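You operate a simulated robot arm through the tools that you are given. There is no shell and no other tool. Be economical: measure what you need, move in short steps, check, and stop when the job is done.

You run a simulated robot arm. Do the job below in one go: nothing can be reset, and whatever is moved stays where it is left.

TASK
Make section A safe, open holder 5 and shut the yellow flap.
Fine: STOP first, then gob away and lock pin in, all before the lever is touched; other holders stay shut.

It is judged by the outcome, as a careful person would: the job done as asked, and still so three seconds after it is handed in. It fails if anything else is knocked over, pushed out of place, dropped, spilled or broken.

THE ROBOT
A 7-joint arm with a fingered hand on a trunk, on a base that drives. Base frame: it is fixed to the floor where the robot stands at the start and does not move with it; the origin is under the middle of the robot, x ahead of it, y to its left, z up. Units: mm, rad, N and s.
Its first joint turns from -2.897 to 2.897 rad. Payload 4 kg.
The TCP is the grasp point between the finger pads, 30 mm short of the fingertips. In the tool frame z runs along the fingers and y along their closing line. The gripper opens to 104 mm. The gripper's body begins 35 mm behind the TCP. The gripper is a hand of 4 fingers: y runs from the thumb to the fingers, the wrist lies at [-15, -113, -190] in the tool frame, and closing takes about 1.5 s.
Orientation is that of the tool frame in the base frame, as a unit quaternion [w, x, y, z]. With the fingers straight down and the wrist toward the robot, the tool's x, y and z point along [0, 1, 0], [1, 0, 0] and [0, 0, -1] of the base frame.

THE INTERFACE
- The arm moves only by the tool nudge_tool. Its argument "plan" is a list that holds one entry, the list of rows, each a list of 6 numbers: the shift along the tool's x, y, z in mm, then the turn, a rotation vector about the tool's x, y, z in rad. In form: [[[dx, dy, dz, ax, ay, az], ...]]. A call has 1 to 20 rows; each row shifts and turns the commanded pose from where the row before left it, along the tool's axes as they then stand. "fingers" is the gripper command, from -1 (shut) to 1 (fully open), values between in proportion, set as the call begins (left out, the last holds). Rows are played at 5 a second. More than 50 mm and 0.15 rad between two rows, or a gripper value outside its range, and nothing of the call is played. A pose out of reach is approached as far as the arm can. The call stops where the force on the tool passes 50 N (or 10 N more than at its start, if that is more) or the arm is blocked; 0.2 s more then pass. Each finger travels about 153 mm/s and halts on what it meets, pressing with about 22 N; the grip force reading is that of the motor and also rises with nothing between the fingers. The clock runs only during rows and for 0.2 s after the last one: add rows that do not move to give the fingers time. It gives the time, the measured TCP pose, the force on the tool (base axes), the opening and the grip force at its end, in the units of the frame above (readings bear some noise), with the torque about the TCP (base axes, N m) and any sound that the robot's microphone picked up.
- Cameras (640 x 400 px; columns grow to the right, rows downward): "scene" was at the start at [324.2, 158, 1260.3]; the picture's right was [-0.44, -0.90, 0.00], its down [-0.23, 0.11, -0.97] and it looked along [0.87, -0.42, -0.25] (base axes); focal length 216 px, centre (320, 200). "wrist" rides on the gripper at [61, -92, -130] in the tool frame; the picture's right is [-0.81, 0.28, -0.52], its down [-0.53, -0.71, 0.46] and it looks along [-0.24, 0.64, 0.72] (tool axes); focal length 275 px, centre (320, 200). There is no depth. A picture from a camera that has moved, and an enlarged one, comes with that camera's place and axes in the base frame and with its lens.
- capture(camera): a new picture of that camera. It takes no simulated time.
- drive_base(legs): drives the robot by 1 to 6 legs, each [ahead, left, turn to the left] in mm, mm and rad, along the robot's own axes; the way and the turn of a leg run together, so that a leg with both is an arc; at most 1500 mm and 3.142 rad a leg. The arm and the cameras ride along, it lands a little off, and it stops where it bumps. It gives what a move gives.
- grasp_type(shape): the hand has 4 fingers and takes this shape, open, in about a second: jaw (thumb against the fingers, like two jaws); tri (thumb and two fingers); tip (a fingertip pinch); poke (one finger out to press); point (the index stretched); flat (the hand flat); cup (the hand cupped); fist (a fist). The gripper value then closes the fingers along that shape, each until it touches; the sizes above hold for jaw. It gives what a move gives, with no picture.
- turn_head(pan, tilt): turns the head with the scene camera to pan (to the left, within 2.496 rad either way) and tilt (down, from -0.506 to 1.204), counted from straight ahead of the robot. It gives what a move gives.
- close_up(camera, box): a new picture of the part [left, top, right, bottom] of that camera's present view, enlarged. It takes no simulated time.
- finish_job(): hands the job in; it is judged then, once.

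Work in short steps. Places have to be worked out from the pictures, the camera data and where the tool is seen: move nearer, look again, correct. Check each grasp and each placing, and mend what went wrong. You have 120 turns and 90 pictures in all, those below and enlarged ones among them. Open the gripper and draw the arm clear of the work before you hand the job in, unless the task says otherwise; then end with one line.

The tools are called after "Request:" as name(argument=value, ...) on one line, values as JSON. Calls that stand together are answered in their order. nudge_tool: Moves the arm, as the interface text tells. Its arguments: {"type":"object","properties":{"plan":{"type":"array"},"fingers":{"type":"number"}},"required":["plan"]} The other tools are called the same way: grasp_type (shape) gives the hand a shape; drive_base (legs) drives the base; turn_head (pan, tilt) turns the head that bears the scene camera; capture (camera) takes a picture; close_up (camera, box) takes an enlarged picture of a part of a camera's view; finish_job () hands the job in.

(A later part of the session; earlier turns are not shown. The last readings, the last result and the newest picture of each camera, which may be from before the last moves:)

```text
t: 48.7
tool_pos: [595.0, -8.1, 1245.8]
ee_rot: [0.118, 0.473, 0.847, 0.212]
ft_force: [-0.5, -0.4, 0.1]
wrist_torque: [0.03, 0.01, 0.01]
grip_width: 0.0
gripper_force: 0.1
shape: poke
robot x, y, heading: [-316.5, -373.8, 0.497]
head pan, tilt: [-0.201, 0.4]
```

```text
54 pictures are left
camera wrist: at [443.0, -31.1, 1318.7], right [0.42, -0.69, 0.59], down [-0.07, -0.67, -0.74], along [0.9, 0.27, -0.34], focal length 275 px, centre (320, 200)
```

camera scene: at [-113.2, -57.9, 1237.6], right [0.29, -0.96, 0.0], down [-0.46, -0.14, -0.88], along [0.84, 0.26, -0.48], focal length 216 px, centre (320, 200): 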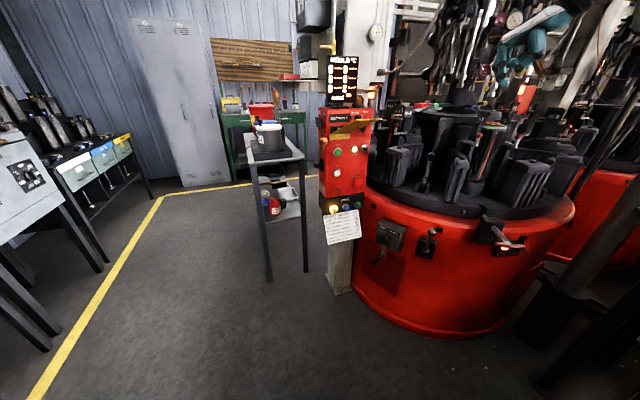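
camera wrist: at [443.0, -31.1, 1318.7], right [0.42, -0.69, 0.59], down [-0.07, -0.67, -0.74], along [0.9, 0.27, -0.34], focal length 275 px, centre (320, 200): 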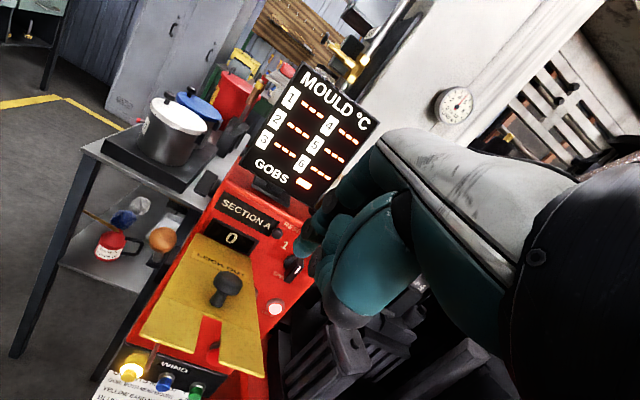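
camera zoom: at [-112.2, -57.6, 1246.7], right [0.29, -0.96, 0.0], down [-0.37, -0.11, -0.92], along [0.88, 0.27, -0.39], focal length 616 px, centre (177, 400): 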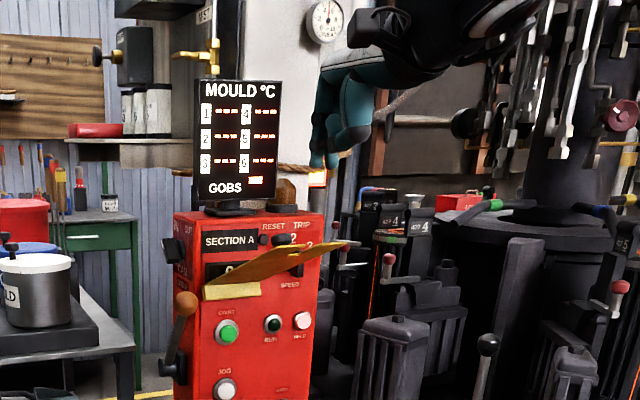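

The slot is between two prongs with the knob in the middle, and my fingertip projects down onto the right prong. I descend onto it and push down.

Request:
nudge_tool(plan=[[[0, -18.8, 35.3, 0, 0, 0], [0, -16.5, 30.9, 0, 0, 0], [0, -7, 13.2, 0, 0, 0], [0, -7, 13.2, 0, 0, 0], [0, -7, 13.2, 0, 0, 0], [0, -7, 13.2, 0, 0, 0], [0, 0, 0, 0, 0, 0]]])

Request:
capture(camera="wrist")

```text
t: 50.3
tool_pos: [595.0, -7.4, 1112.1]
ee_rot: [0.117, 0.472, 0.848, 0.212]
ft_force: [-0.4, 0.1, 0.1]
wrist_torque: [0.01, 0.02, -0.01]
grip_width: 0.2
gripper_force: 0.0
shape: poke
robot x, y, heading: [-320.8, -375.4, 0.495]
head pan, tilt: [-0.201, 0.4]
```

```text
53 pictures are left
camera wrist: at [443.1, -30.7, 1184.2], right [0.42, -0.69, 0.59], down [-0.07, -0.67, -0.74], along [0.9, 0.27, -0.34], focal length 275 px, centre (320, 200)
```

wrist: 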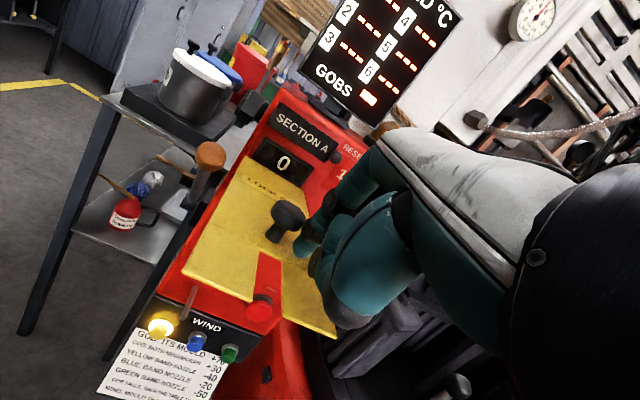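

No force yet. I check from the scene camera whether the flap is moving or the finger is still above it.

Request:
close_up(camera="scene", box=[300, 90, 420, 190])

```text
4.00 times, centred on (360, 140) of scene
camera zoom: at [-112.2, -57.6, 1246.7], right [0.29, -0.96, 0.0], down [-0.37, -0.11, -0.92], along [0.88, 0.27, -0.39], focal length 862 px, centre (160, 440)
```

zoom: 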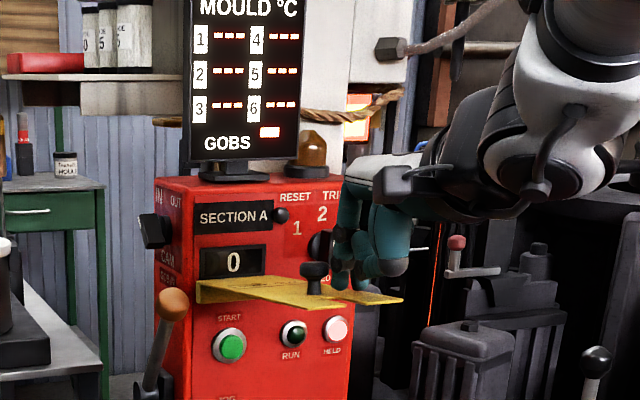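

The flap is following the finger and is now about horizontal. I continue along the arc.

Request:
nudge_tool(plan=[[[0, -6.3, 18.9, 0, 0, 0], [0, -6.3, 18.9, 0, 0, 0], [0, -6.3, 18.9, 0, 0, 0], [0, 0.7, 20, 0, 0, 0], [0, 0.7, 20, 0, 0, 0], [0, 0.7, 20, 0, 0, 0], [0, 0, 0, 0, 0, 0]]])

Request:
close_up(camera="scene", box=[300, 90, 420, 190])

Request:
capture(camera="wrist")

```text
t: 51.9
tool_pos: [629.8, 12.9, 1001.6]
ee_rot: [0.118, 0.473, 0.847, 0.211]
ft_force: [0.2, -0.4, 0.2]
wrist_torque: [0.02, -0.01, 0.02]
grip_width: 0.1
gripper_force: 0.0
shape: poke
robot x, y, heading: [-316.2, -371.6, 0.494]
head pan, tilt: [-0.201, 0.4]
```

```text
4.00 times, centred on (360, 140) of scene
camera zoom: at [-112.2, -57.5, 1246.7], right [0.29, -0.96, 0.0], down [-0.37, -0.11, -0.92], along [0.88, 0.27, -0.39], focal length 862 px, centre (160, 440)
```

zoom: 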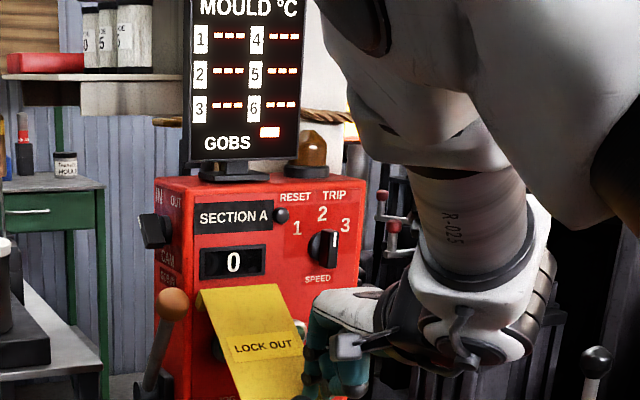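

```text
50 pictures are left
camera wrist: at [477.2, -9.2, 1073.6], right [0.42, -0.69, 0.59], down [-0.07, -0.67, -0.74], along [0.9, 0.27, -0.34], focal length 275 px, centre (320, 200)
```

wrist: 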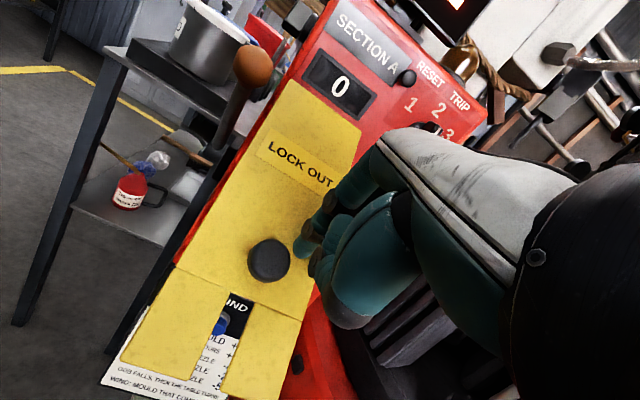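

The flap is about 40–50° down, with its slot heading for the stud. I continue inward, shifting slightly left to stay on the flap.

Request:
nudge_tool(plan=[[[3, 7.5, 20.7, 0, 0, 0], [3, 7.5, 20.7, 0, 0, 0], [3, 7.5, 20.7, 0, 0, 0], [0, 10, 10.5, 0, 0, 0], [0, 10, 10.5, 0, 0, 0], [0, 6.5, 7, 0, 0, 0], [0, 0, 0, 0, 0, 0]]])

Request:
capture(camera="wrist")

```text
t: 53.5
tool_pos: [697.3, 66.0, 944.0]
ee_rot: [0.118, 0.472, 0.848, 0.212]
ft_force: [-0.3, -0.4, -0.1]
wrist_torque: [-0.01, 0.03, 0.03]
grip_width: 0.1
gripper_force: 0.1
shape: poke
robot x, y, heading: [-318.1, -376.8, 0.492]
head pan, tilt: [-0.201, 0.4]
```

```text
49 pictures are left
camera wrist: at [545.0, 43.8, 1017.1], right [0.43, -0.69, 0.59], down [-0.07, -0.67, -0.74], along [0.9, 0.27, -0.34], focal length 275 px, centre (320, 200)
```

wrist: 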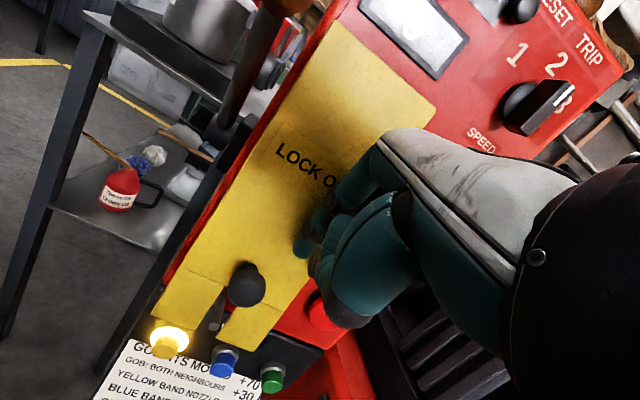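

Nearly shut, with the stud in the slot. I press inward gently until it seats.

Request:
nudge_tool(plan=[[[0, 7, 3.8, 0, 0, 0], [0, 4.4, 2.4, 0, 0, 0], [0, 4.4, 2.4, 0, 0, 0], [0, 4.4, 2.4, 0, 0, 0], [0, 4.4, 2.4, 0, 0, 0], [0, 0, 0, 0, 0, 0]]])

Request:
capture(camera="wrist")

```text
t: 54.9
tool_pos: [720.4, 78.9, 946.0]
ee_rot: [0.119, 0.471, 0.848, 0.213]
ft_force: [-39.3, -22.3, 13.9]
wrist_torque: [0.29, -0.64, -0.2]
grip_width: 0.0
gripper_force: 0.0
shape: poke
robot x, y, heading: [-320.1, -374.7, 0.496]
head pan, tilt: [-0.201, 0.4]
```

```text
48 pictures are left
camera wrist: at [567.2, 56.1, 1018.5], right [0.42, -0.69, 0.59], down [-0.07, -0.67, -0.74], along [0.9, 0.27, -0.33], focal length 275 px, centre (320, 200)
```

wrist: 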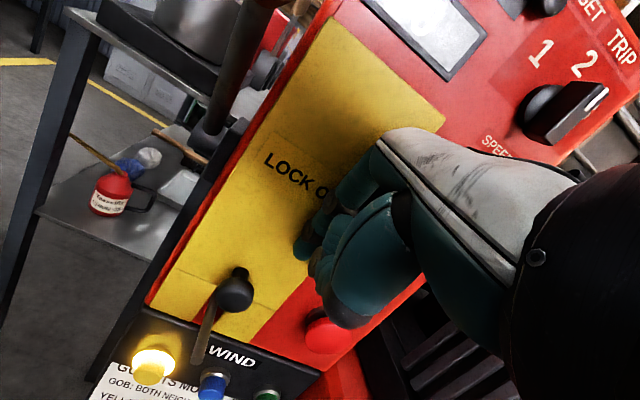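

It is flat against the panel with firm contact. I retract and verify it stays shut.

Request:
nudge_tool(plan=[[[0, -30, -16, 0, 0, 0], [0, -35, -19, 0, 0, 0], [0, -35, -19, 0, 0, 0], [0, -35, -19, 0, 0, 0], [0, -35, -19, 0, 0, 0], [0, 0, 0, 0, 0, 0]]])

Request:
capture(camera="wrist")

Request:
close_up(camera="scene", box=[280, 90, 400, 240])

```text
t: 56.3
tool_pos: [555.9, -22.2, 945.7]
ee_rot: [0.118, 0.472, 0.847, 0.212]
ft_force: [-0.4, 0.6, 0.7]
wrist_torque: [-0.01, 0.01, 0.0]
grip_width: 0.2
gripper_force: 0.0
shape: poke
robot x, y, heading: [-321.1, -373.1, 0.493]
head pan, tilt: [-0.201, 0.4]
```

```text
47 pictures are left
camera wrist: at [403.6, -44.5, 1018.2], right [0.42, -0.69, 0.59], down [-0.07, -0.67, -0.74], along [0.9, 0.27, -0.33], focal length 275 px, centre (320, 200)
```

wrist: 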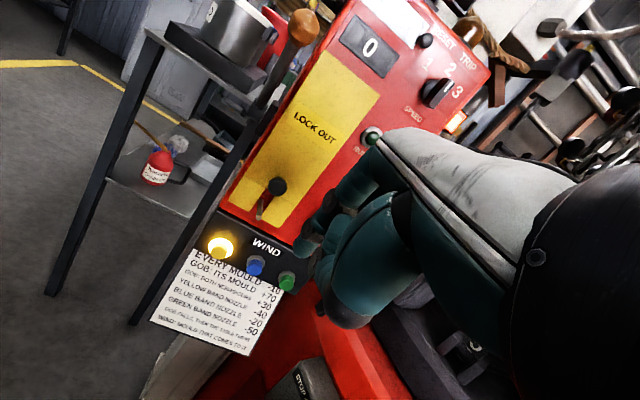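

```text
2.67 times, centred on (340, 165) of scene
camera zoom: at [-112.2, -57.6, 1246.7], right [0.29, -0.96, 0.0], down [-0.37, -0.11, -0.92], along [0.88, 0.27, -0.39], focal length 574 px, centre (267, 293)
```

zoom: 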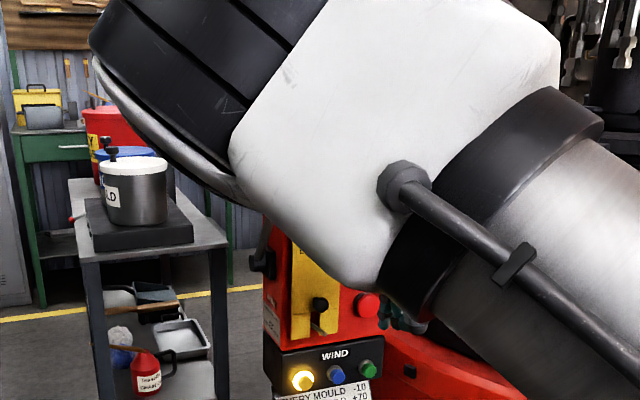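

The flap is shut. The gob-lever knob is at about (668,170,1047), with its pivot at about (725,216,930). I'll cage the knob in the jaw with the fingers vertical. First I raise and retract the hand, then drive nearer.

Request:
nudge_tool(plan=[[[0, -25, -20, 0.1225, 0, 0], [0, -25, -20, 0.1225, 0, 0], [0, -25, -20, 0.1225, 0, 0], [0, -25, -20, 0.1225, 0, 0], [0, -20, -40, 0, 0, 0], [0, -20, -40, 0, 0, 0], [0, -20, -40, 0, 0, 0], [0, -20, -40, 0, 0, 0], [0, -10, -40, 0, 0, 0], [0, 0, 0, 0, 0, 0]]])

Request:
grasp_type(shape="jaw")

```text
t: 58.5
tool_pos: [381.1, -130.9, 1191.2]
ee_rot: [0.0, 0.486, 0.874, 0.0]
ft_force: [1.7, -0.1, -0.5]
wrist_torque: [0.0, 0.04, 0.02]
grip_width: 0.0
gripper_force: 0.0
shape: poke
robot x, y, heading: [-316.7, -375.5, 0.5]
head pan, tilt: [-0.201, 0.4]
```

```text
t: 59.4
tool_pos: [381.2, -131.6, 1190.8]
ee_rot: [0.0, 0.487, 0.874, 0.0]
ft_force: [-0.5, -0.6, -0.3]
wrist_torque: [0.0, -0.03, 0.02]
grip_width: 103.9
gripper_force: 0.0
shape: jaw
robot x, y, heading: [-315.9, -372.4, 0.496]
head pan, tilt: [-0.201, 0.4]
```

Driving forward 230 and left 90; the hand ends about 190 mm short of the panel.

Request:
drive_base(legs=[[0, 90, 0], [230, 0, 0]])

Request:
capture(camera="scene")

Request:
capture(camera="wrist")

```text
t: 61.8
tool_pos: [541.9, 58.0, 1189.9]
ee_rot: [0.0, 0.486, 0.874, 0.0]
ft_force: [0.2, 0.0, -0.1]
wrist_torque: [0.0, -0.03, 0.02]
grip_width: 103.9
gripper_force: 0.0
shape: jaw
robot x, y, heading: [-156.8, -183.5, 0.49]
head pan, tilt: [-0.201, 0.4]
```

```text
45 pictures are left
camera scene: at [49.1, 131.0, 1246.7], right [0.29, -0.96, 0.0], down [-0.37, -0.11, -0.92], along [0.88, 0.27, -0.39], focal length 216 px, centre (320, 200)
```

scene: 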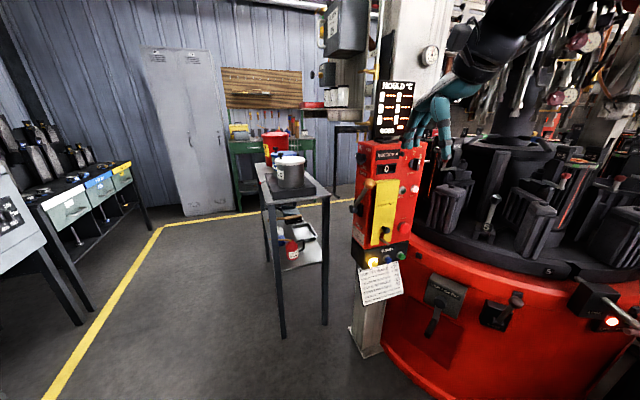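

```text
44 pictures are left
camera wrist: at [432.4, 61.6, 1321.3], right [0.66, -0.54, 0.52], down [-0.33, -0.83, -0.46], along [0.68, 0.13, -0.72], focal length 275 px, centre (320, 200)
```

wrist: 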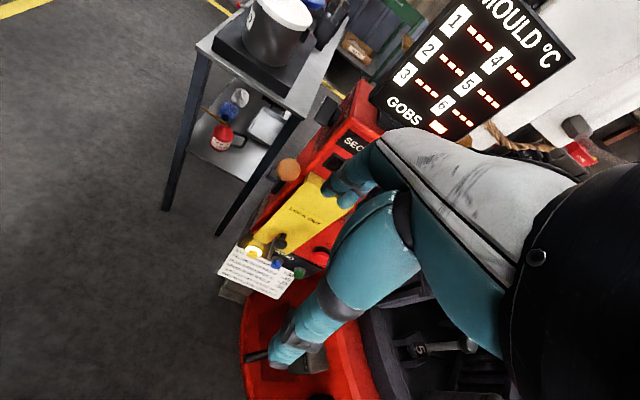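

Knob confirmed at about (670,170,1047). I set a roughly 57 mm opening and move above it, offset 15 mm to the left of the panel side.

Request:
nudge_tool(plan=[[[10.8, 41, 0, 0, 0, 0], [10.8, 41, 0, 0, 0, 0], [10.8, 41, 0, 0, 0, 0], [10.8, 38, 0, 0, 0, 0], [0, 0, 30, 0, 0, 0], [0, 0, 30, 0, 0, 0], [0, 0, 0, 0, 0, 0]]], fingers=0.1)

Request:
capture(camera="wrist")

Request:
close_up(camera="scene", box=[320, 70, 460, 270])

```text
t: 63.4
tool_pos: [656.2, 179.2, 1130.4]
ee_rot: [0.001, 0.486, 0.874, 0.0]
ft_force: [-0.5, 0.0, -0.2]
wrist_torque: [-0.01, -0.02, 0.0]
grip_width: 57.7
gripper_force: 0.1
shape: jaw
robot x, y, heading: [-155.2, -185.5, 0.499]
head pan, tilt: [-0.201, 0.4]
```

```text
43 pictures are left
camera wrist: at [546.6, 182.6, 1261.3], right [0.66, -0.54, 0.52], down [-0.33, -0.83, -0.46], along [0.68, 0.13, -0.72], focal length 275 px, centre (320, 200)
```

wrist: 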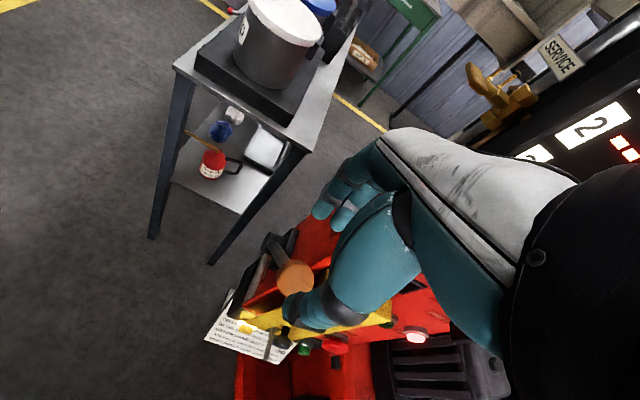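

```text
2.00 times, centred on (390, 170) of scene
camera zoom: at [49.1, 131.0, 1246.7], right [0.29, -0.96, 0.0], down [-0.37, -0.11, -0.92], along [0.88, 0.27, -0.39], focal length 431 px, centre (180, 260)
```

zoom: 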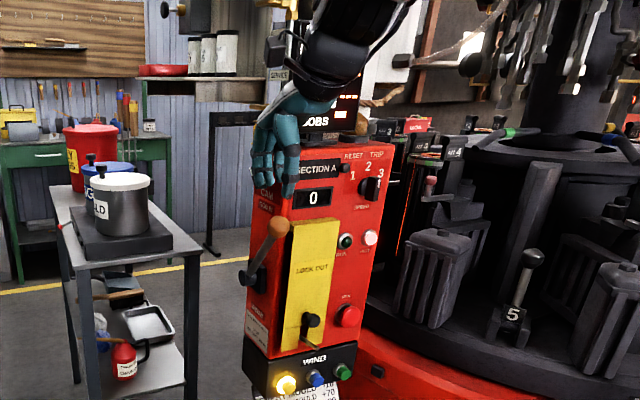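

Knob sits 15 mm right of the TCP line and between thumb and fingers. I adjust slightly and lower the jaw around it.

Request:
nudge_tool(plan=[[[4, 4, 0, 0, 0, 0], [0, 0, 20, 0, 0, 0], [0, 0, 20, 0, 0, 0], [0, 0, 20, 0, 0, 0], [0, 0, 14, 0, 0, 0], [0, 0, 0, 0, 0, 0]]])

Request:
capture(camera="wrist")

Request:
close_up(camera="scene", box=[330, 100, 430, 220])

```text
t: 64.8
tool_pos: [657.5, 184.7, 1055.9]
ee_rot: [0.0, 0.487, 0.873, 0.0]
ft_force: [0.2, 0.1, -0.5]
wrist_torque: [0.0, -0.01, -0.03]
grip_width: 57.5
gripper_force: 0.1
shape: jaw
robot x, y, heading: [-158.0, -184.1, 0.494]
head pan, tilt: [-0.201, 0.4]
```

```text
41 pictures are left
camera wrist: at [548.0, 188.7, 1186.7], right [0.66, -0.54, 0.52], down [-0.33, -0.83, -0.46], along [0.68, 0.13, -0.72], focal length 275 px, centre (320, 200)
```

wrist: 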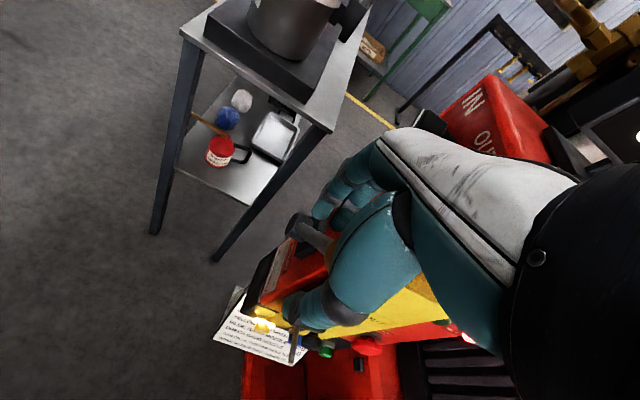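

```text
3.33 times, centred on (380, 160) of scene
camera zoom: at [49.1, 131.0, 1246.7], right [0.29, -0.96, 0.0], down [-0.37, -0.11, -0.92], along [0.88, 0.27, -0.39], focal length 718 px, centre (120, 333)
```

zoom: 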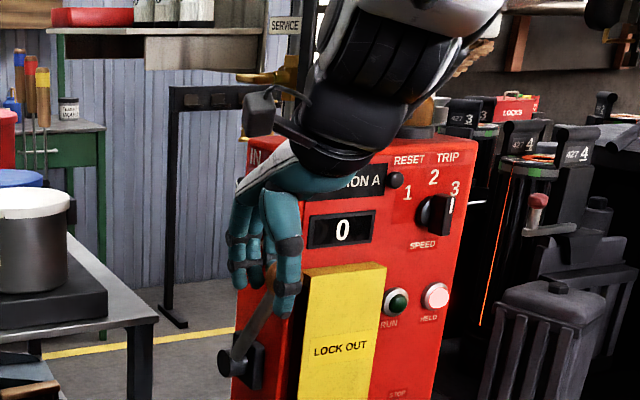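

The knob is caged between thumb and fingers. I narrow the jaw slightly and follow the arc down to horizontal.

Request:
nudge_tool(plan=[[[0, 0, 0, 0, 0, 0], [0, -11, 7, 0, 0, 0], [0, -14, 10, 0, 0, 0], [0, -12, 13, 0, 0, 0], [0, -10, 18, 0, 0, 0], [0, -8, 22, 0, 0, 0], [0, -4.5, 23, 0, 0, 0], [0, -4.5, 23, 0, 0, 0], [0, 0, 0, 0, 0, 0]]], fingers=-0.2)

Request:
close_up(camera="scene", box=[330, 110, 430, 230])

```text
t: 66.8
tool_pos: [603.1, 151.6, 939.3]
ee_rot: [0.0, 0.487, 0.873, 0.0]
ft_force: [-0.5, 0.3, 0.0]
wrist_torque: [-0.02, -0.03, -0.03]
grip_width: 42.3
gripper_force: 0.0
shape: jaw
robot x, y, heading: [-153.7, -187.0, 0.496]
head pan, tilt: [-0.201, 0.4]
```

```text
3.33 times, centred on (380, 170) of scene
camera zoom: at [49.1, 130.9, 1246.7], right [0.29, -0.96, 0.0], down [-0.37, -0.11, -0.92], along [0.88, 0.27, -0.39], focal length 718 px, centre (120, 300)
```

zoom: 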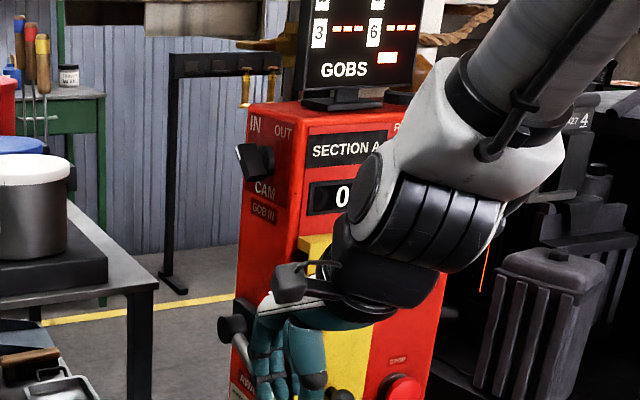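

The lever follows. I continue the lower half of the arc.

Request:
nudge_tool(plan=[[[0, 4.5, 23.5, 0, 0, 0], [0, 4.5, 23.5, 0, 0, 0], [0, 12, 21, 0, 0, 0], [0, 12, 21, 0, 0, 0], [0, 16, 16, 0, 0, 0], [0, 16, 14, 0, 0, 0], [0, 0, 0, 0, 0, 0]]])

Request:
close_up(camera="scene", box=[330, 130, 430, 270])

Request:
capture(camera="wrist")

```text
t: 67.5
tool_pos: [613.9, 158.7, 905.2]
ee_rot: [0.007, 0.486, 0.874, 0.009]
ft_force: [-7.7, -2.2, 24.7]
wrist_torque: [-0.37, -0.54, 0.04]
grip_width: 40.3
gripper_force: 0.0
shape: jaw
robot x, y, heading: [-151.3, -183.5, 0.496]
head pan, tilt: [-0.201, 0.4]
stopped in row 3: the force on the tool passed its limit at 58 N (the readings are from after the stop); the commanded pose is now the measured one
```

```text
2.86 times, centred on (380, 200) of scene
camera zoom: at [48.0, 130.6, 1247.0], right [0.29, -0.96, 0.0], down [-0.37, -0.11, -0.92], along [0.88, 0.27, -0.39], focal length 616 px, centre (149, 200)
```

zoom: 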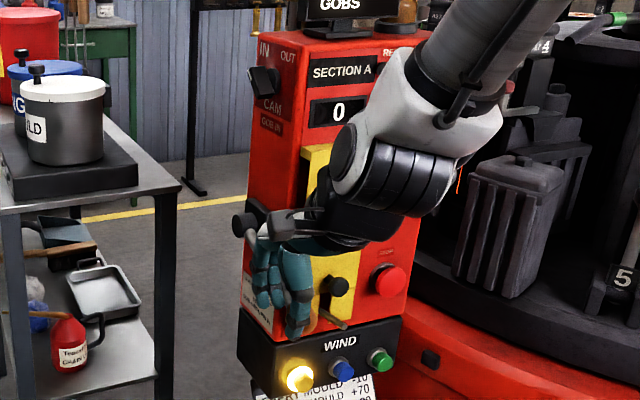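

```text
37 pictures are left
camera wrist: at [501.8, 161.3, 1034.2], right [0.65, -0.55, 0.53], down [-0.31, -0.82, -0.47], along [0.69, 0.14, -0.71], focal length 275 px, centre (320, 200)
```

wrist: 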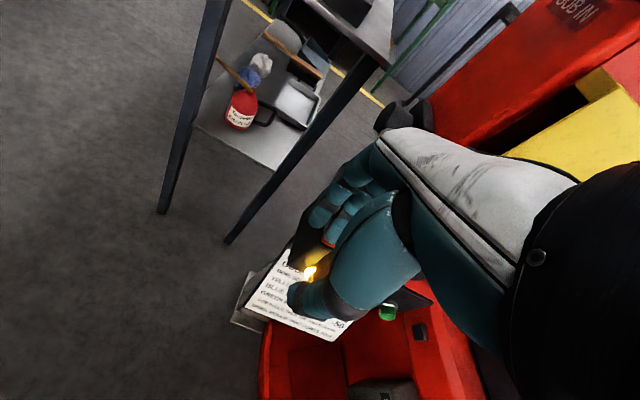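

A down-force stop occurred, either the lever's end or the hand touching something. I open the jaw, lift off and look at the lever.

Request:
nudge_tool(plan=[[[0, 0, -10, 0, 0, 0], [0, 0, -15, 0, 0, 0], [0, -10, -30, 0, 0, 0], [0, -20, -40, 0, 0, 0], [0, -35, -35, 0, 0, 0], [0, -45, -20, 0, 0, 0], [0, 0, 0, 0, 0, 0]]], fingers=0.4)

Request:
capture(camera="wrist")

Request:
close_up(camera="scene", box=[330, 130, 430, 270])

```text
t: 69.0
tool_pos: [516.5, 99.1, 1052.5]
ee_rot: [0.005, 0.487, 0.873, 0.008]
ft_force: [0.3, -0.2, 0.0]
wrist_torque: [0.01, -0.03, -0.02]
grip_width: 72.7
gripper_force: 0.0
shape: jaw
robot x, y, heading: [-157.4, -180.5, 0.498]
head pan, tilt: [-0.201, 0.4]
```

```text
36 pictures are left
camera wrist: at [405.4, 101.4, 1180.3], right [0.65, -0.55, 0.52], down [-0.32, -0.83, -0.47], along [0.69, 0.14, -0.71], focal length 275 px, centre (320, 200)
```

wrist: 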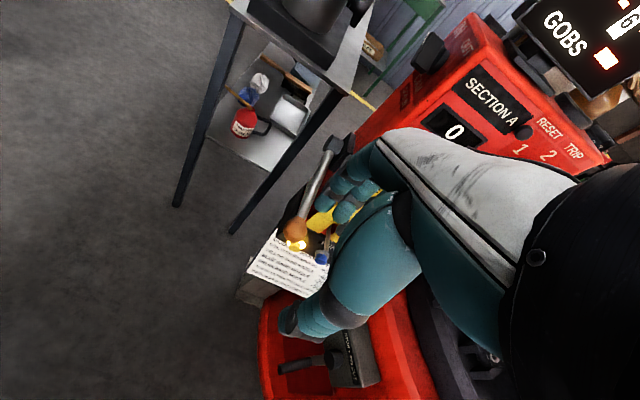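

```text
2.86 times, centred on (380, 200) of scene
camera zoom: at [49.2, 131.0, 1246.7], right [0.29, -0.96, 0.0], down [-0.37, -0.11, -0.92], along [0.88, 0.27, -0.39], focal length 616 px, centre (149, 200)
```

zoom: 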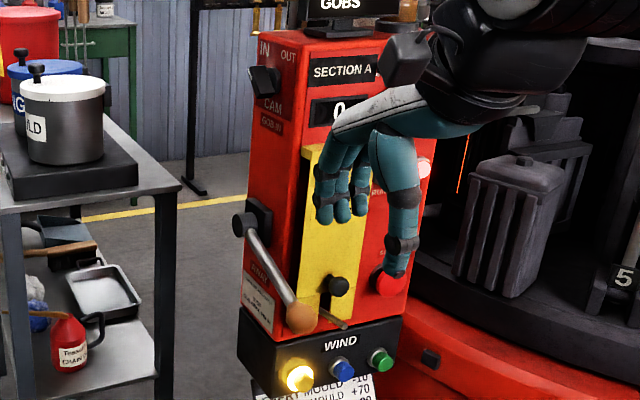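

The lever is down but only about 38° below horizontal; I want to be sure it's at its AWAY end. I press on the knob from above with the closed jaw.

Request:
nudge_tool(plan=[[[-8.5, 35, 0, 0, 0, 0], [-8.5, 35, 0, 0, 0, 0], [-8.5, 35, 0, 0, 0, 0], [-8.5, 34, 0, 0, 0, 0], [0, 0, 35, 0, 0, 0], [0, 0, 35, 0, 0, 0], [0, 0, 35, 0, 0, 0], [0, 0, 15, 0, 0, 0], [0, 0, 8, 0, 0, 0], [0, 0, 8, 0, 0, 0], [0, 0, 6, 0, 0, 0], [0, 0, 6, 0, 0, 0], [0, 0, 6, 0, 0, 0], [0, 0, 6, 0, 0, 0], [0, 0, 0, 0, 0, 0]]], fingers=-1)

Request:
capture(camera="wrist")

Request:
close_up(camera="scene", box=[330, 130, 430, 270])

```text
t: 71.1
tool_pos: [651.2, 143.6, 926.7]
ee_rot: [0.005, 0.484, 0.875, 0.006]
ft_force: [-19.3, -6.5, 2.4]
wrist_torque: [0.52, -1.03, -0.41]
grip_width: 0.0
gripper_force: 21.7
shape: jaw
robot x, y, heading: [-156.5, -184.8, 0.495]
head pan, tilt: [-0.201, 0.4]
stopped in row 10: the force on the tool passed its limit at 52 N (the readings are from after the stop); the commanded pose is now the measured one
```

```text
34 pictures are left
camera wrist: at [541.3, 146.7, 1056.1], right [0.66, -0.55, 0.52], down [-0.32, -0.83, -0.47], along [0.69, 0.14, -0.71], focal length 275 px, centre (320, 200)
```

wrist: 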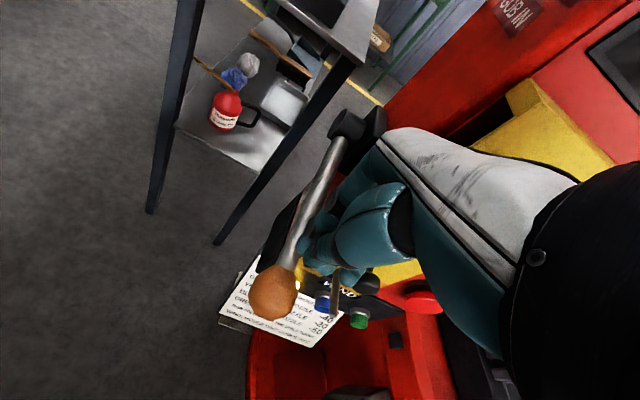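

```text
2.86 times, centred on (380, 200) of scene
camera zoom: at [47.6, 130.5, 1246.9], right [0.29, -0.96, 0.0], down [-0.37, -0.11, -0.92], along [0.88, 0.27, -0.39], focal length 616 px, centre (149, 200)
```

zoom: 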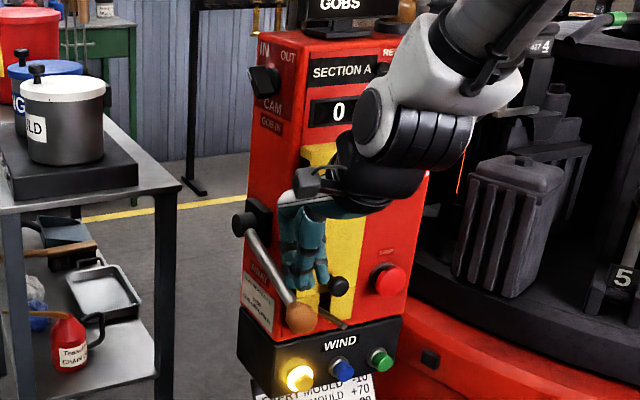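

My fingers were against the flap and rod rather than on the knob, which is now at about (634,140,871). I lift, shift onto the knob, and press down in small steps.

Request:
nudge_tool(plan=[[[0, -10, -15, 0, 0, 0], [5, -12, -20, 0, 0, 0], [0, 0, 0, 0, 0, 0], [0, 0, 15, 0, 0, 0], [0, 0, 10, 0, 0, 0], [0, 0, 6, 0, 0, 0], [0, 0, 5, 0, 0, 0], [0, 0, 5, 0, 0, 0], [0, 0, 5, 0, 0, 0], [0, 0, 5, 0, 0, 0], [0, 0, 5, 0, 0, 0], [0, 0, 0, 0, 0, 0]]])

Request:
capture(camera="wrist")

```text
t: 73.2
tool_pos: [637.3, 138.3, 919.8]
ee_rot: [0.01, 0.486, 0.874, 0.013]
ft_force: [1.7, 0.9, 10.9]
wrist_torque: [-0.04, 0.0, 0.02]
grip_width: 0.0
gripper_force: 22.0
shape: jaw
robot x, y, heading: [-155.8, -188.9, 0.492]
head pan, tilt: [-0.201, 0.4]
stopped in row 10: the force on the tool passed its limit at 57 N (the readings are from after the stop); the commanded pose is now the measured one
```

```text
32 pictures are left
camera wrist: at [522.9, 141.0, 1047.8], right [0.65, -0.55, 0.53], down [-0.31, -0.82, -0.48], along [0.7, 0.14, -0.7], focal length 275 px, centre (320, 200)
```

wrist: 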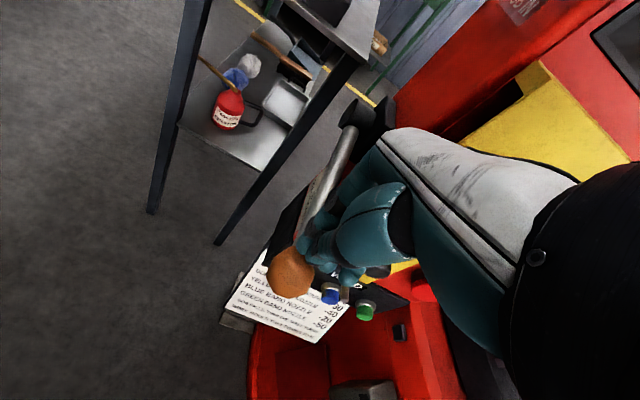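

The knob resists 57 N with no travel, so the gob lever is at its AWAY stop. I retract up and back, then look at the lock pin.

Request:
nudge_tool(plan=[[[0, 0, -20, 0, 0, 0], [0, -10, -35, 0, 0, 0], [0, -30, -35, 0, 0, 0], [0, -35, -35, 0, 0, 0], [0, -35, -35, 0, 0, 0], [0, -35, -35, 0, 0, 0], [0, -35, -35, 0, 0, 0], [0, -35, -20, 0, 0, 0], [0, 0, 0, 0, 0, 0]]], fingers=0.2)

Request:
turn_head(pan=-0.75, tilt=0.45)

Request:
capture(camera="scene")

```text
t: 75.2
tool_pos: [445.8, 21.8, 1162.2]
ee_rot: [0.009, 0.485, 0.874, 0.012]
ft_force: [0.3, 0.4, -0.4]
wrist_torque: [0.0, 0.0, 0.0]
grip_width: 62.6
gripper_force: 0.0
shape: jaw
robot x, y, heading: [-156.5, -184.0, 0.495]
head pan, tilt: [-0.201, 0.4]
```

```text
t: 76.1
tool_pos: [446.4, 20.7, 1161.6]
ee_rot: [0.009, 0.485, 0.874, 0.013]
ft_force: [-0.6, 0.7, 0.2]
wrist_torque: [0.0, 0.0, 0.01]
grip_width: 62.3
gripper_force: 0.0
shape: jaw
robot x, y, heading: [-154.7, -185.0, 0.494]
head pan, tilt: [-0.75, 0.45]
```

```text
31 pictures are left
camera scene: at [48.8, 80.7, 1242.0], right [-0.25, -0.97, 0.0], down [-0.42, 0.11, -0.9], along [0.87, -0.23, -0.44], focal length 216 px, centre (320, 200)
```

scene: 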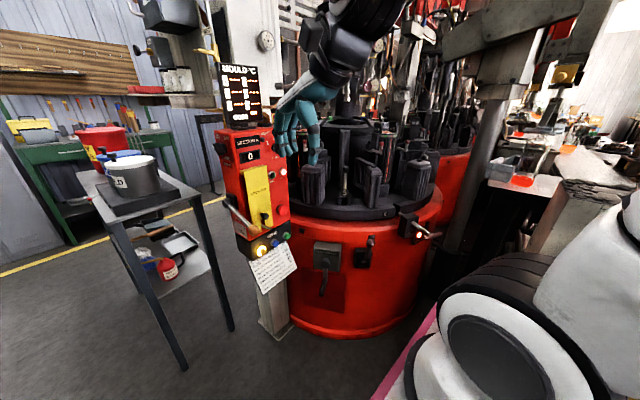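

Request:
close_up(camera="scene", box=[330, 140, 470, 270])

```text
3.08 times, centred on (400, 205) of scene
camera zoom: at [48.8, 80.7, 1242.0], right [-0.25, -0.97, 0.0], down [-0.42, 0.11, -0.9], along [0.87, -0.23, -0.44], focal length 663 px, centre (74, 185)
```

zoom: 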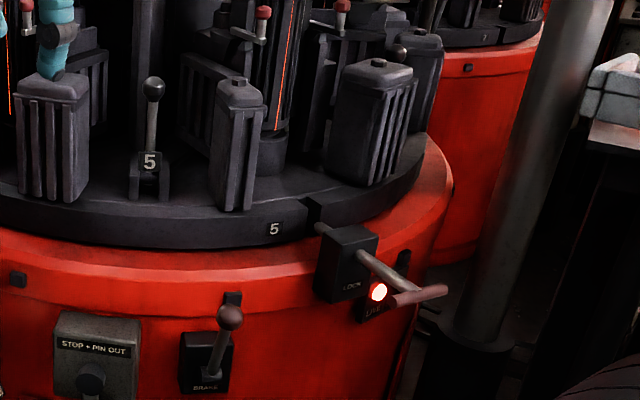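

T-handle centre ≈ (589,-495,767), the rod exits the block at about (695,-492,760), and the pin axis is nearly +x. I'll reposition the base to the left and turn right to about heading 0.1, so vertical closed fingers can push the T in +x.

Request:
drive_base(legs=[[0, 80, 0], [0, 0, -0.4]])

Request:
nudge_tool(plan=[[[0, 0, 0, 0, 0, 0.114], [0, 0, 0, 0, 0, 0.114], [0, 0, 0, 0, 0, 0.114], [0, 0, 0, 0, 0, 0.114], [0, 0, 0, 0, 0, 0]]], fingers=-1)

```text
t: 78.4
tool_pos: [441.6, -163.7, 1162.2]
ee_rot: [0.011, 0.651, 0.759, 0.01]
ft_force: [0.3, -0.1, -0.3]
wrist_torque: [-0.01, 0.01, 0.0]
grip_width: 62.4
gripper_force: 0.1
shape: jaw
robot x, y, heading: [-195.4, -113.0, 0.092]
head pan, tilt: [-0.75, 0.45]
```

```text
t: 79.6
tool_pos: [441.5, -162.8, 1161.0]
ee_rot: [0.008, 0.806, 0.592, 0.011]
ft_force: [0.2, 0.3, 0.5]
wrist_torque: [0.0, 0.03, -0.03]
grip_width: 0.3
gripper_force: 22.1
shape: jaw
robot x, y, heading: [-194.7, -116.4, 0.084]
head pan, tilt: [-0.75, 0.45]
```

Tool yaw is now −0.30. I move over to the robot side of the T-handle, then lower partway and look.

Request:
nudge_tool(plan=[[[-37.3, 20.5, 0, 0, 0, 0], [-37.3, 20.5, 0, 0, 0, 0], [-37.3, 20.5, 0, 0, 0, 0], [-37.3, 20.5, 0, 0, 0, 0], [-37.3, 20.5, 0, 0, 0, 0], [-37.3, 20.5, 0, 0, 0, 0], [-37.3, 20.5, 0, 0, 0, 0], [-37.3, 20.5, 0, 0, 0, 0], [0, 0, 45, 0, 0, 0], [0, 0, 45, 0, 0, 0], [0, 0, 45, 0, 0, 0], [0, 0, 45, 0, 0, 0], [0, 0, 45, 0, 0, 0], [0, 0, 45, 0, 0, 0], [0, 0, 0, 0, 0, 0]]])

Request:
capture(camera="wrist")

Request:
capture(camera="scene")

```text
t: 82.8
tool_pos: [515.0, -497.2, 892.8]
ee_rot: [0.009, 0.806, 0.592, 0.012]
ft_force: [0.5, -0.4, 0.0]
wrist_torque: [0.03, -0.03, 0.03]
grip_width: 0.0
gripper_force: 21.9
shape: jaw
robot x, y, heading: [-192.4, -118.7, 0.091]
head pan, tilt: [-0.75, 0.45]
```

```text
29 pictures are left
camera wrist: at [442.9, -410.9, 1021.2], right [0.0, -0.86, 0.52], down [-0.83, -0.29, -0.48], along [0.56, -0.43, -0.71], focal length 275 px, centre (320, 200)
```

wrist: 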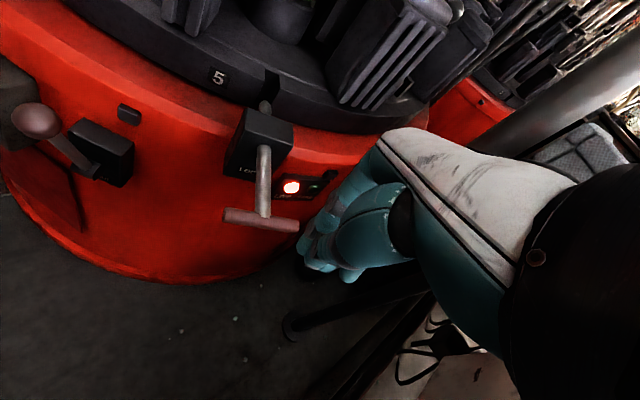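

```text
28 pictures are left
camera scene: at [99.8, 47.6, 1242.0], right [-0.61, -0.79, 0.0], down [-0.34, 0.27, -0.9], along [0.71, -0.55, -0.44], focal length 216 px, centre (320, 200)
```

scene: 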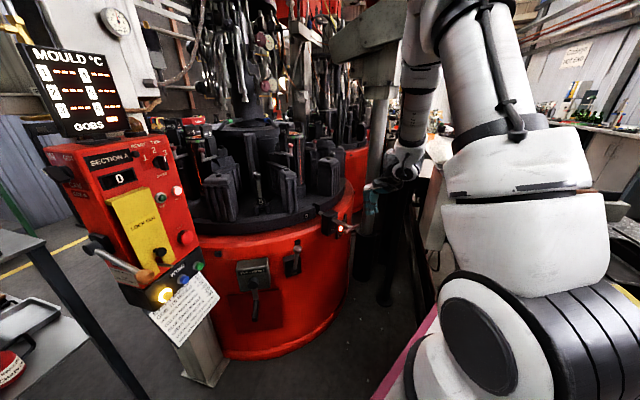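

The wrist view confirms T centre ≈ (594,-491,767) and axis ≈ (0.995,0.1,0). I lower to bar height and approach.

Request:
nudge_tool(plan=[[[4, 0, 40, 0, 0, 0], [0, 0, 40, 0, 0, 0], [0, 0, 36, 0, 0, 0], [5.9, 13.8, 0, 0, 0, 0], [5.9, 13.8, 0, 0, 0, 0], [0, 0, 0, 0, 0, 0]]])

Request:
capture(camera="wrist")

```text
t: 84.2
tool_pos: [549.4, -489.8, 779.2]
ee_rot: [0.009, 0.807, 0.591, 0.012]
ft_force: [-0.2, -0.8, -0.2]
wrist_torque: [0.0, 0.0, 0.02]
grip_width: 0.1
gripper_force: 22.0
shape: jaw
robot x, y, heading: [-197.8, -115.3, 0.085]
head pan, tilt: [-0.75, 0.45]
```

```text
27 pictures are left
camera wrist: at [478.2, -403.6, 907.6], right [0.0, -0.86, 0.52], down [-0.83, -0.29, -0.48], along [0.56, -0.43, -0.71], focal length 275 px, centre (320, 200)
```

wrist: 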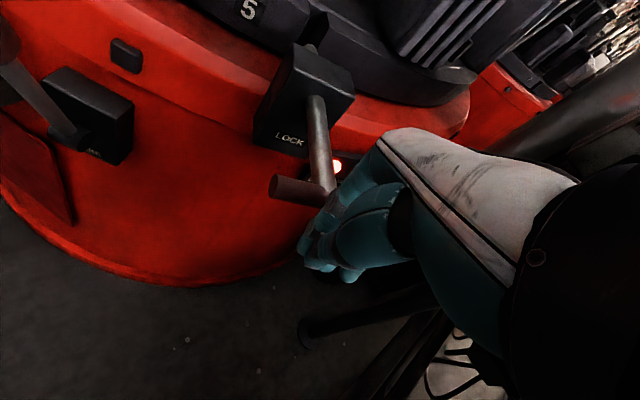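

The fingers are right behind the T bar. I push along the pin axis.

Request:
nudge_tool(plan=[[[5.9, 13.8, 0, 0, 0, 0], [4, 9.2, 0, 0, 0, 0], [4, 9.2, 0, 0, 0, 0], [4, 9.2, 0, 0, 0, 0], [4, 9.2, 0, 0, 0, 0], [4, 9.2, 0, 0, 0, 0], [0, 0, 0, 0, 0, 0]]])

Request:
capture(camera="wrist")

```text
t: 85.5
tool_pos: [597.6, -488.7, 778.4]
ee_rot: [0.007, 0.81, 0.587, 0.004]
ft_force: [-22.7, 2.9, 13.8]
wrist_torque: [-0.18, -0.2, -0.14]
grip_width: 0.0
gripper_force: 21.9
shape: jaw
robot x, y, heading: [-193.4, -114.3, 0.092]
head pan, tilt: [-0.75, 0.45]
stopped in row 6: the force on the tool passed its limit at 56 N (the readings are from after the stop); the commanded pose is now the measured one
```

```text
26 pictures are left
camera wrist: at [528.7, -401.7, 908.4], right [0.0, -0.85, 0.52], down [-0.84, -0.29, -0.47], along [0.55, -0.44, -0.71], focal length 275 px, centre (320, 200)
```

wrist: 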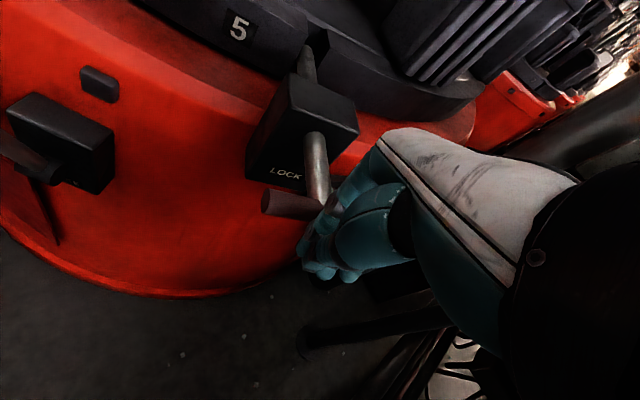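

The T moved in about 40 mm and then met 56 N. I back off a little and look at the lamp and the pin tip.

Request:
nudge_tool(plan=[[[-10, -25, 0, 0, 0, 0], [-12, -30, 0, 0, 0, 0], [-12, -30, 0, 0, 0, 0], [0, 0, 0, 0, 0, 0]]])

Request:
capture(camera="wrist")

Request:
close_up(camera="scene", box=[290, 180, 390, 260])

```text
t: 86.5
tool_pos: [510.4, -492.7, 776.9]
ee_rot: [0.006, 0.809, 0.588, 0.006]
ft_force: [-1.1, 0.4, -0.3]
wrist_torque: [-0.01, 0.02, -0.01]
grip_width: 0.0
gripper_force: 22.3
shape: jaw
robot x, y, heading: [-194.3, -114.4, 0.09]
head pan, tilt: [-0.75, 0.45]
```

```text
25 pictures are left
camera wrist: at [439.6, -406.6, 905.7], right [0.0, -0.85, 0.52], down [-0.83, -0.29, -0.47], along [0.55, -0.43, -0.71], focal length 275 px, centre (320, 200)
```

wrist: 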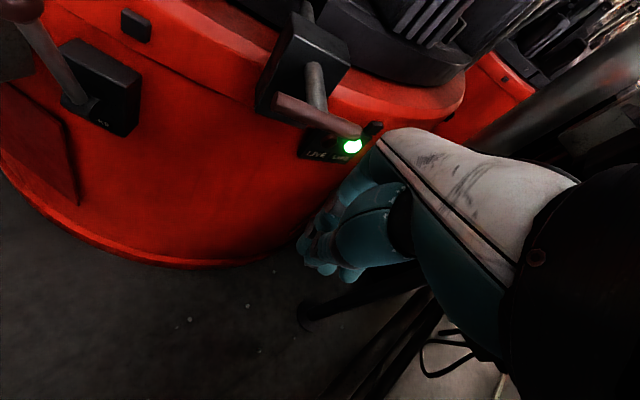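

```text
5.00 times, centred on (340, 220) of scene
camera zoom: at [99.4, 47.5, 1242.0], right [-0.61, -0.79, 0.0], down [-0.34, 0.27, -0.9], along [0.71, -0.55, -0.44], focal length 1077 px, centre (220, 100)
```

zoom: 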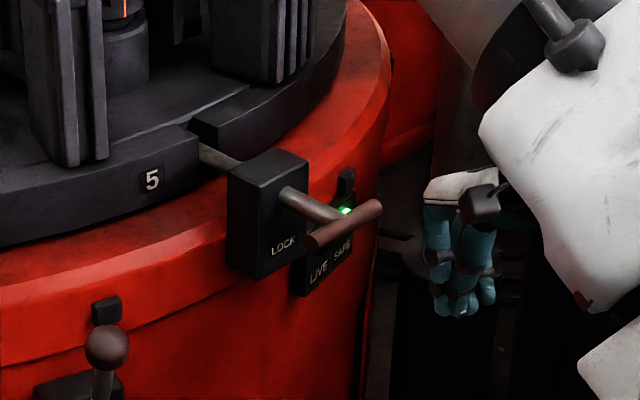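

The lamp turned green: SAFE. The lock pin is in. I raise the hand and bring it left in front of lever 5, keeping clear of everything.

Request:
nudge_tool(plan=[[[0, -10, -45, 0, 0, 0], [0, 0, -45, 0, 0, 0], [0, 0, -45, 0, 0, 0], [0, 0, -45, 0, 0, 0], [0, 0, -45, 0, 0, 0], [0, 0, -45, 0, 0, 0], [0, 0, -45, 0, 0, 0], [0, 0, -45, 0, 0, 0], [0, 0, -45, 0, 0, 0], [40, 0, 0, 0, 0, -0.1], [40, 0, 0, 0, 0, -0.1], [40, 0, 0, 0, 0, -0.1], [40, 0, 0, 0, 0, 0], [40, 0, 0, 0, 0, 0], [40, 0, 0, 0, 0, 0], [0, 0, 0, 0, 0, 0]]], fingers=0.0)

Request:
drive_base(legs=[[180, 0, 0]])

Request:
capture(camera="wrist")

Request:
capture(camera="scene")

```text
t: 89.9
tool_pos: [520.4, -252.6, 1180.1]
ee_rot: [0.007, 0.712, 0.702, 0.006]
ft_force: [0.2, 0.1, -0.3]
wrist_torque: [0.02, -0.01, -0.01]
grip_width: 51.8
gripper_force: 0.0
shape: jaw
robot x, y, heading: [-193.1, -117.0, 0.089]
head pan, tilt: [-0.75, 0.45]
```

```text
t: 91.4
tool_pos: [699.6, -238.2, 1180.4]
ee_rot: [0.007, 0.712, 0.702, 0.006]
ft_force: [-0.4, 0.0, 0.2]
wrist_torque: [0.01, 0.03, 0.03]
grip_width: 51.8
gripper_force: 0.1
shape: jaw
robot x, y, heading: [-17.9, -103.3, 0.093]
head pan, tilt: [-0.75, 0.45]
```

```text
23 pictures are left
camera wrist: at [607.0, -175.3, 1310.0], right [0.25, -0.81, 0.52], down [-0.71, -0.52, -0.47], along [0.65, -0.25, -0.71], focal length 275 px, centre (320, 200)
```

wrist: 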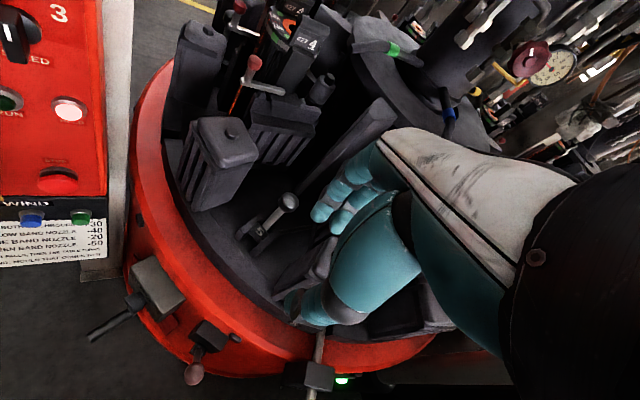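

```text
22 pictures are left
camera scene: at [278.6, 63.5, 1242.0], right [-0.61, -0.79, 0.0], down [-0.34, 0.27, -0.9], along [0.71, -0.55, -0.44], focal length 216 px, centre (320, 200)
```

scene: 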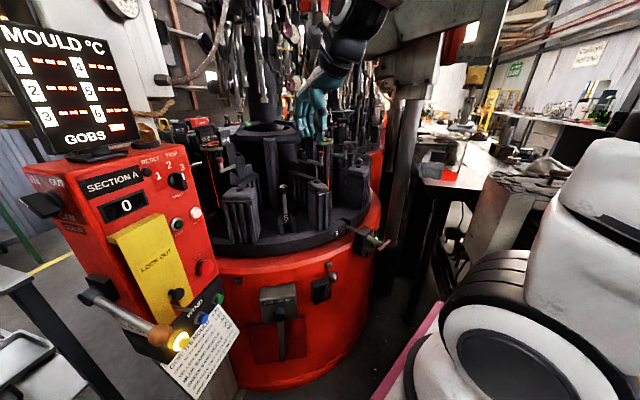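

I take a closer look at lever 5 and its clevis to judge which way it opens.

Request:
close_up(camera="wrist", box=[180, 80, 380, 300])

Request:
close_up(camera="scene", box=[200, 120, 400, 250])

```text
1.82 times, centred on (280, 190) of wrist
camera zoom: at [607.0, -175.3, 1310.0], right [0.25, -0.81, 0.52], down [-0.71, -0.52, -0.47], along [0.65, -0.25, -0.71], focal length 500 px, centre (393, 218)
```

zoom: 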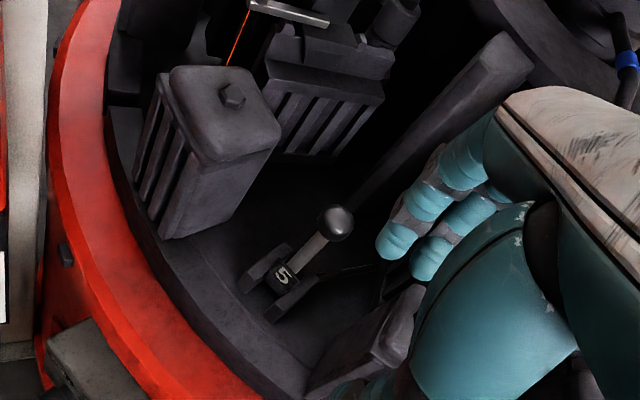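

```text
3.08 times, centred on (300, 185) of scene
camera zoom: at [278.6, 63.5, 1242.0], right [-0.61, -0.79, 0.0], down [-0.34, 0.27, -0.9], along [0.71, -0.55, -0.44], focal length 663 px, centre (382, 246)
```

zoom: 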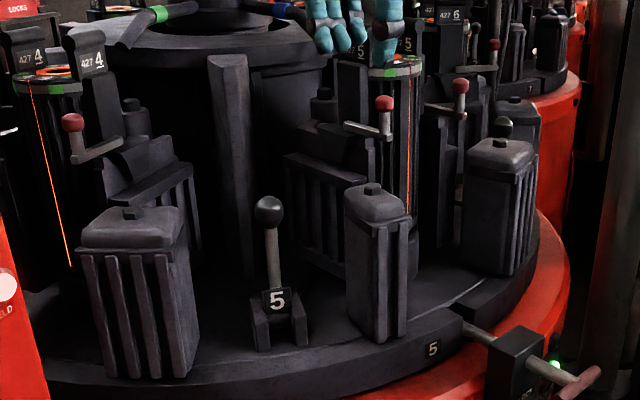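

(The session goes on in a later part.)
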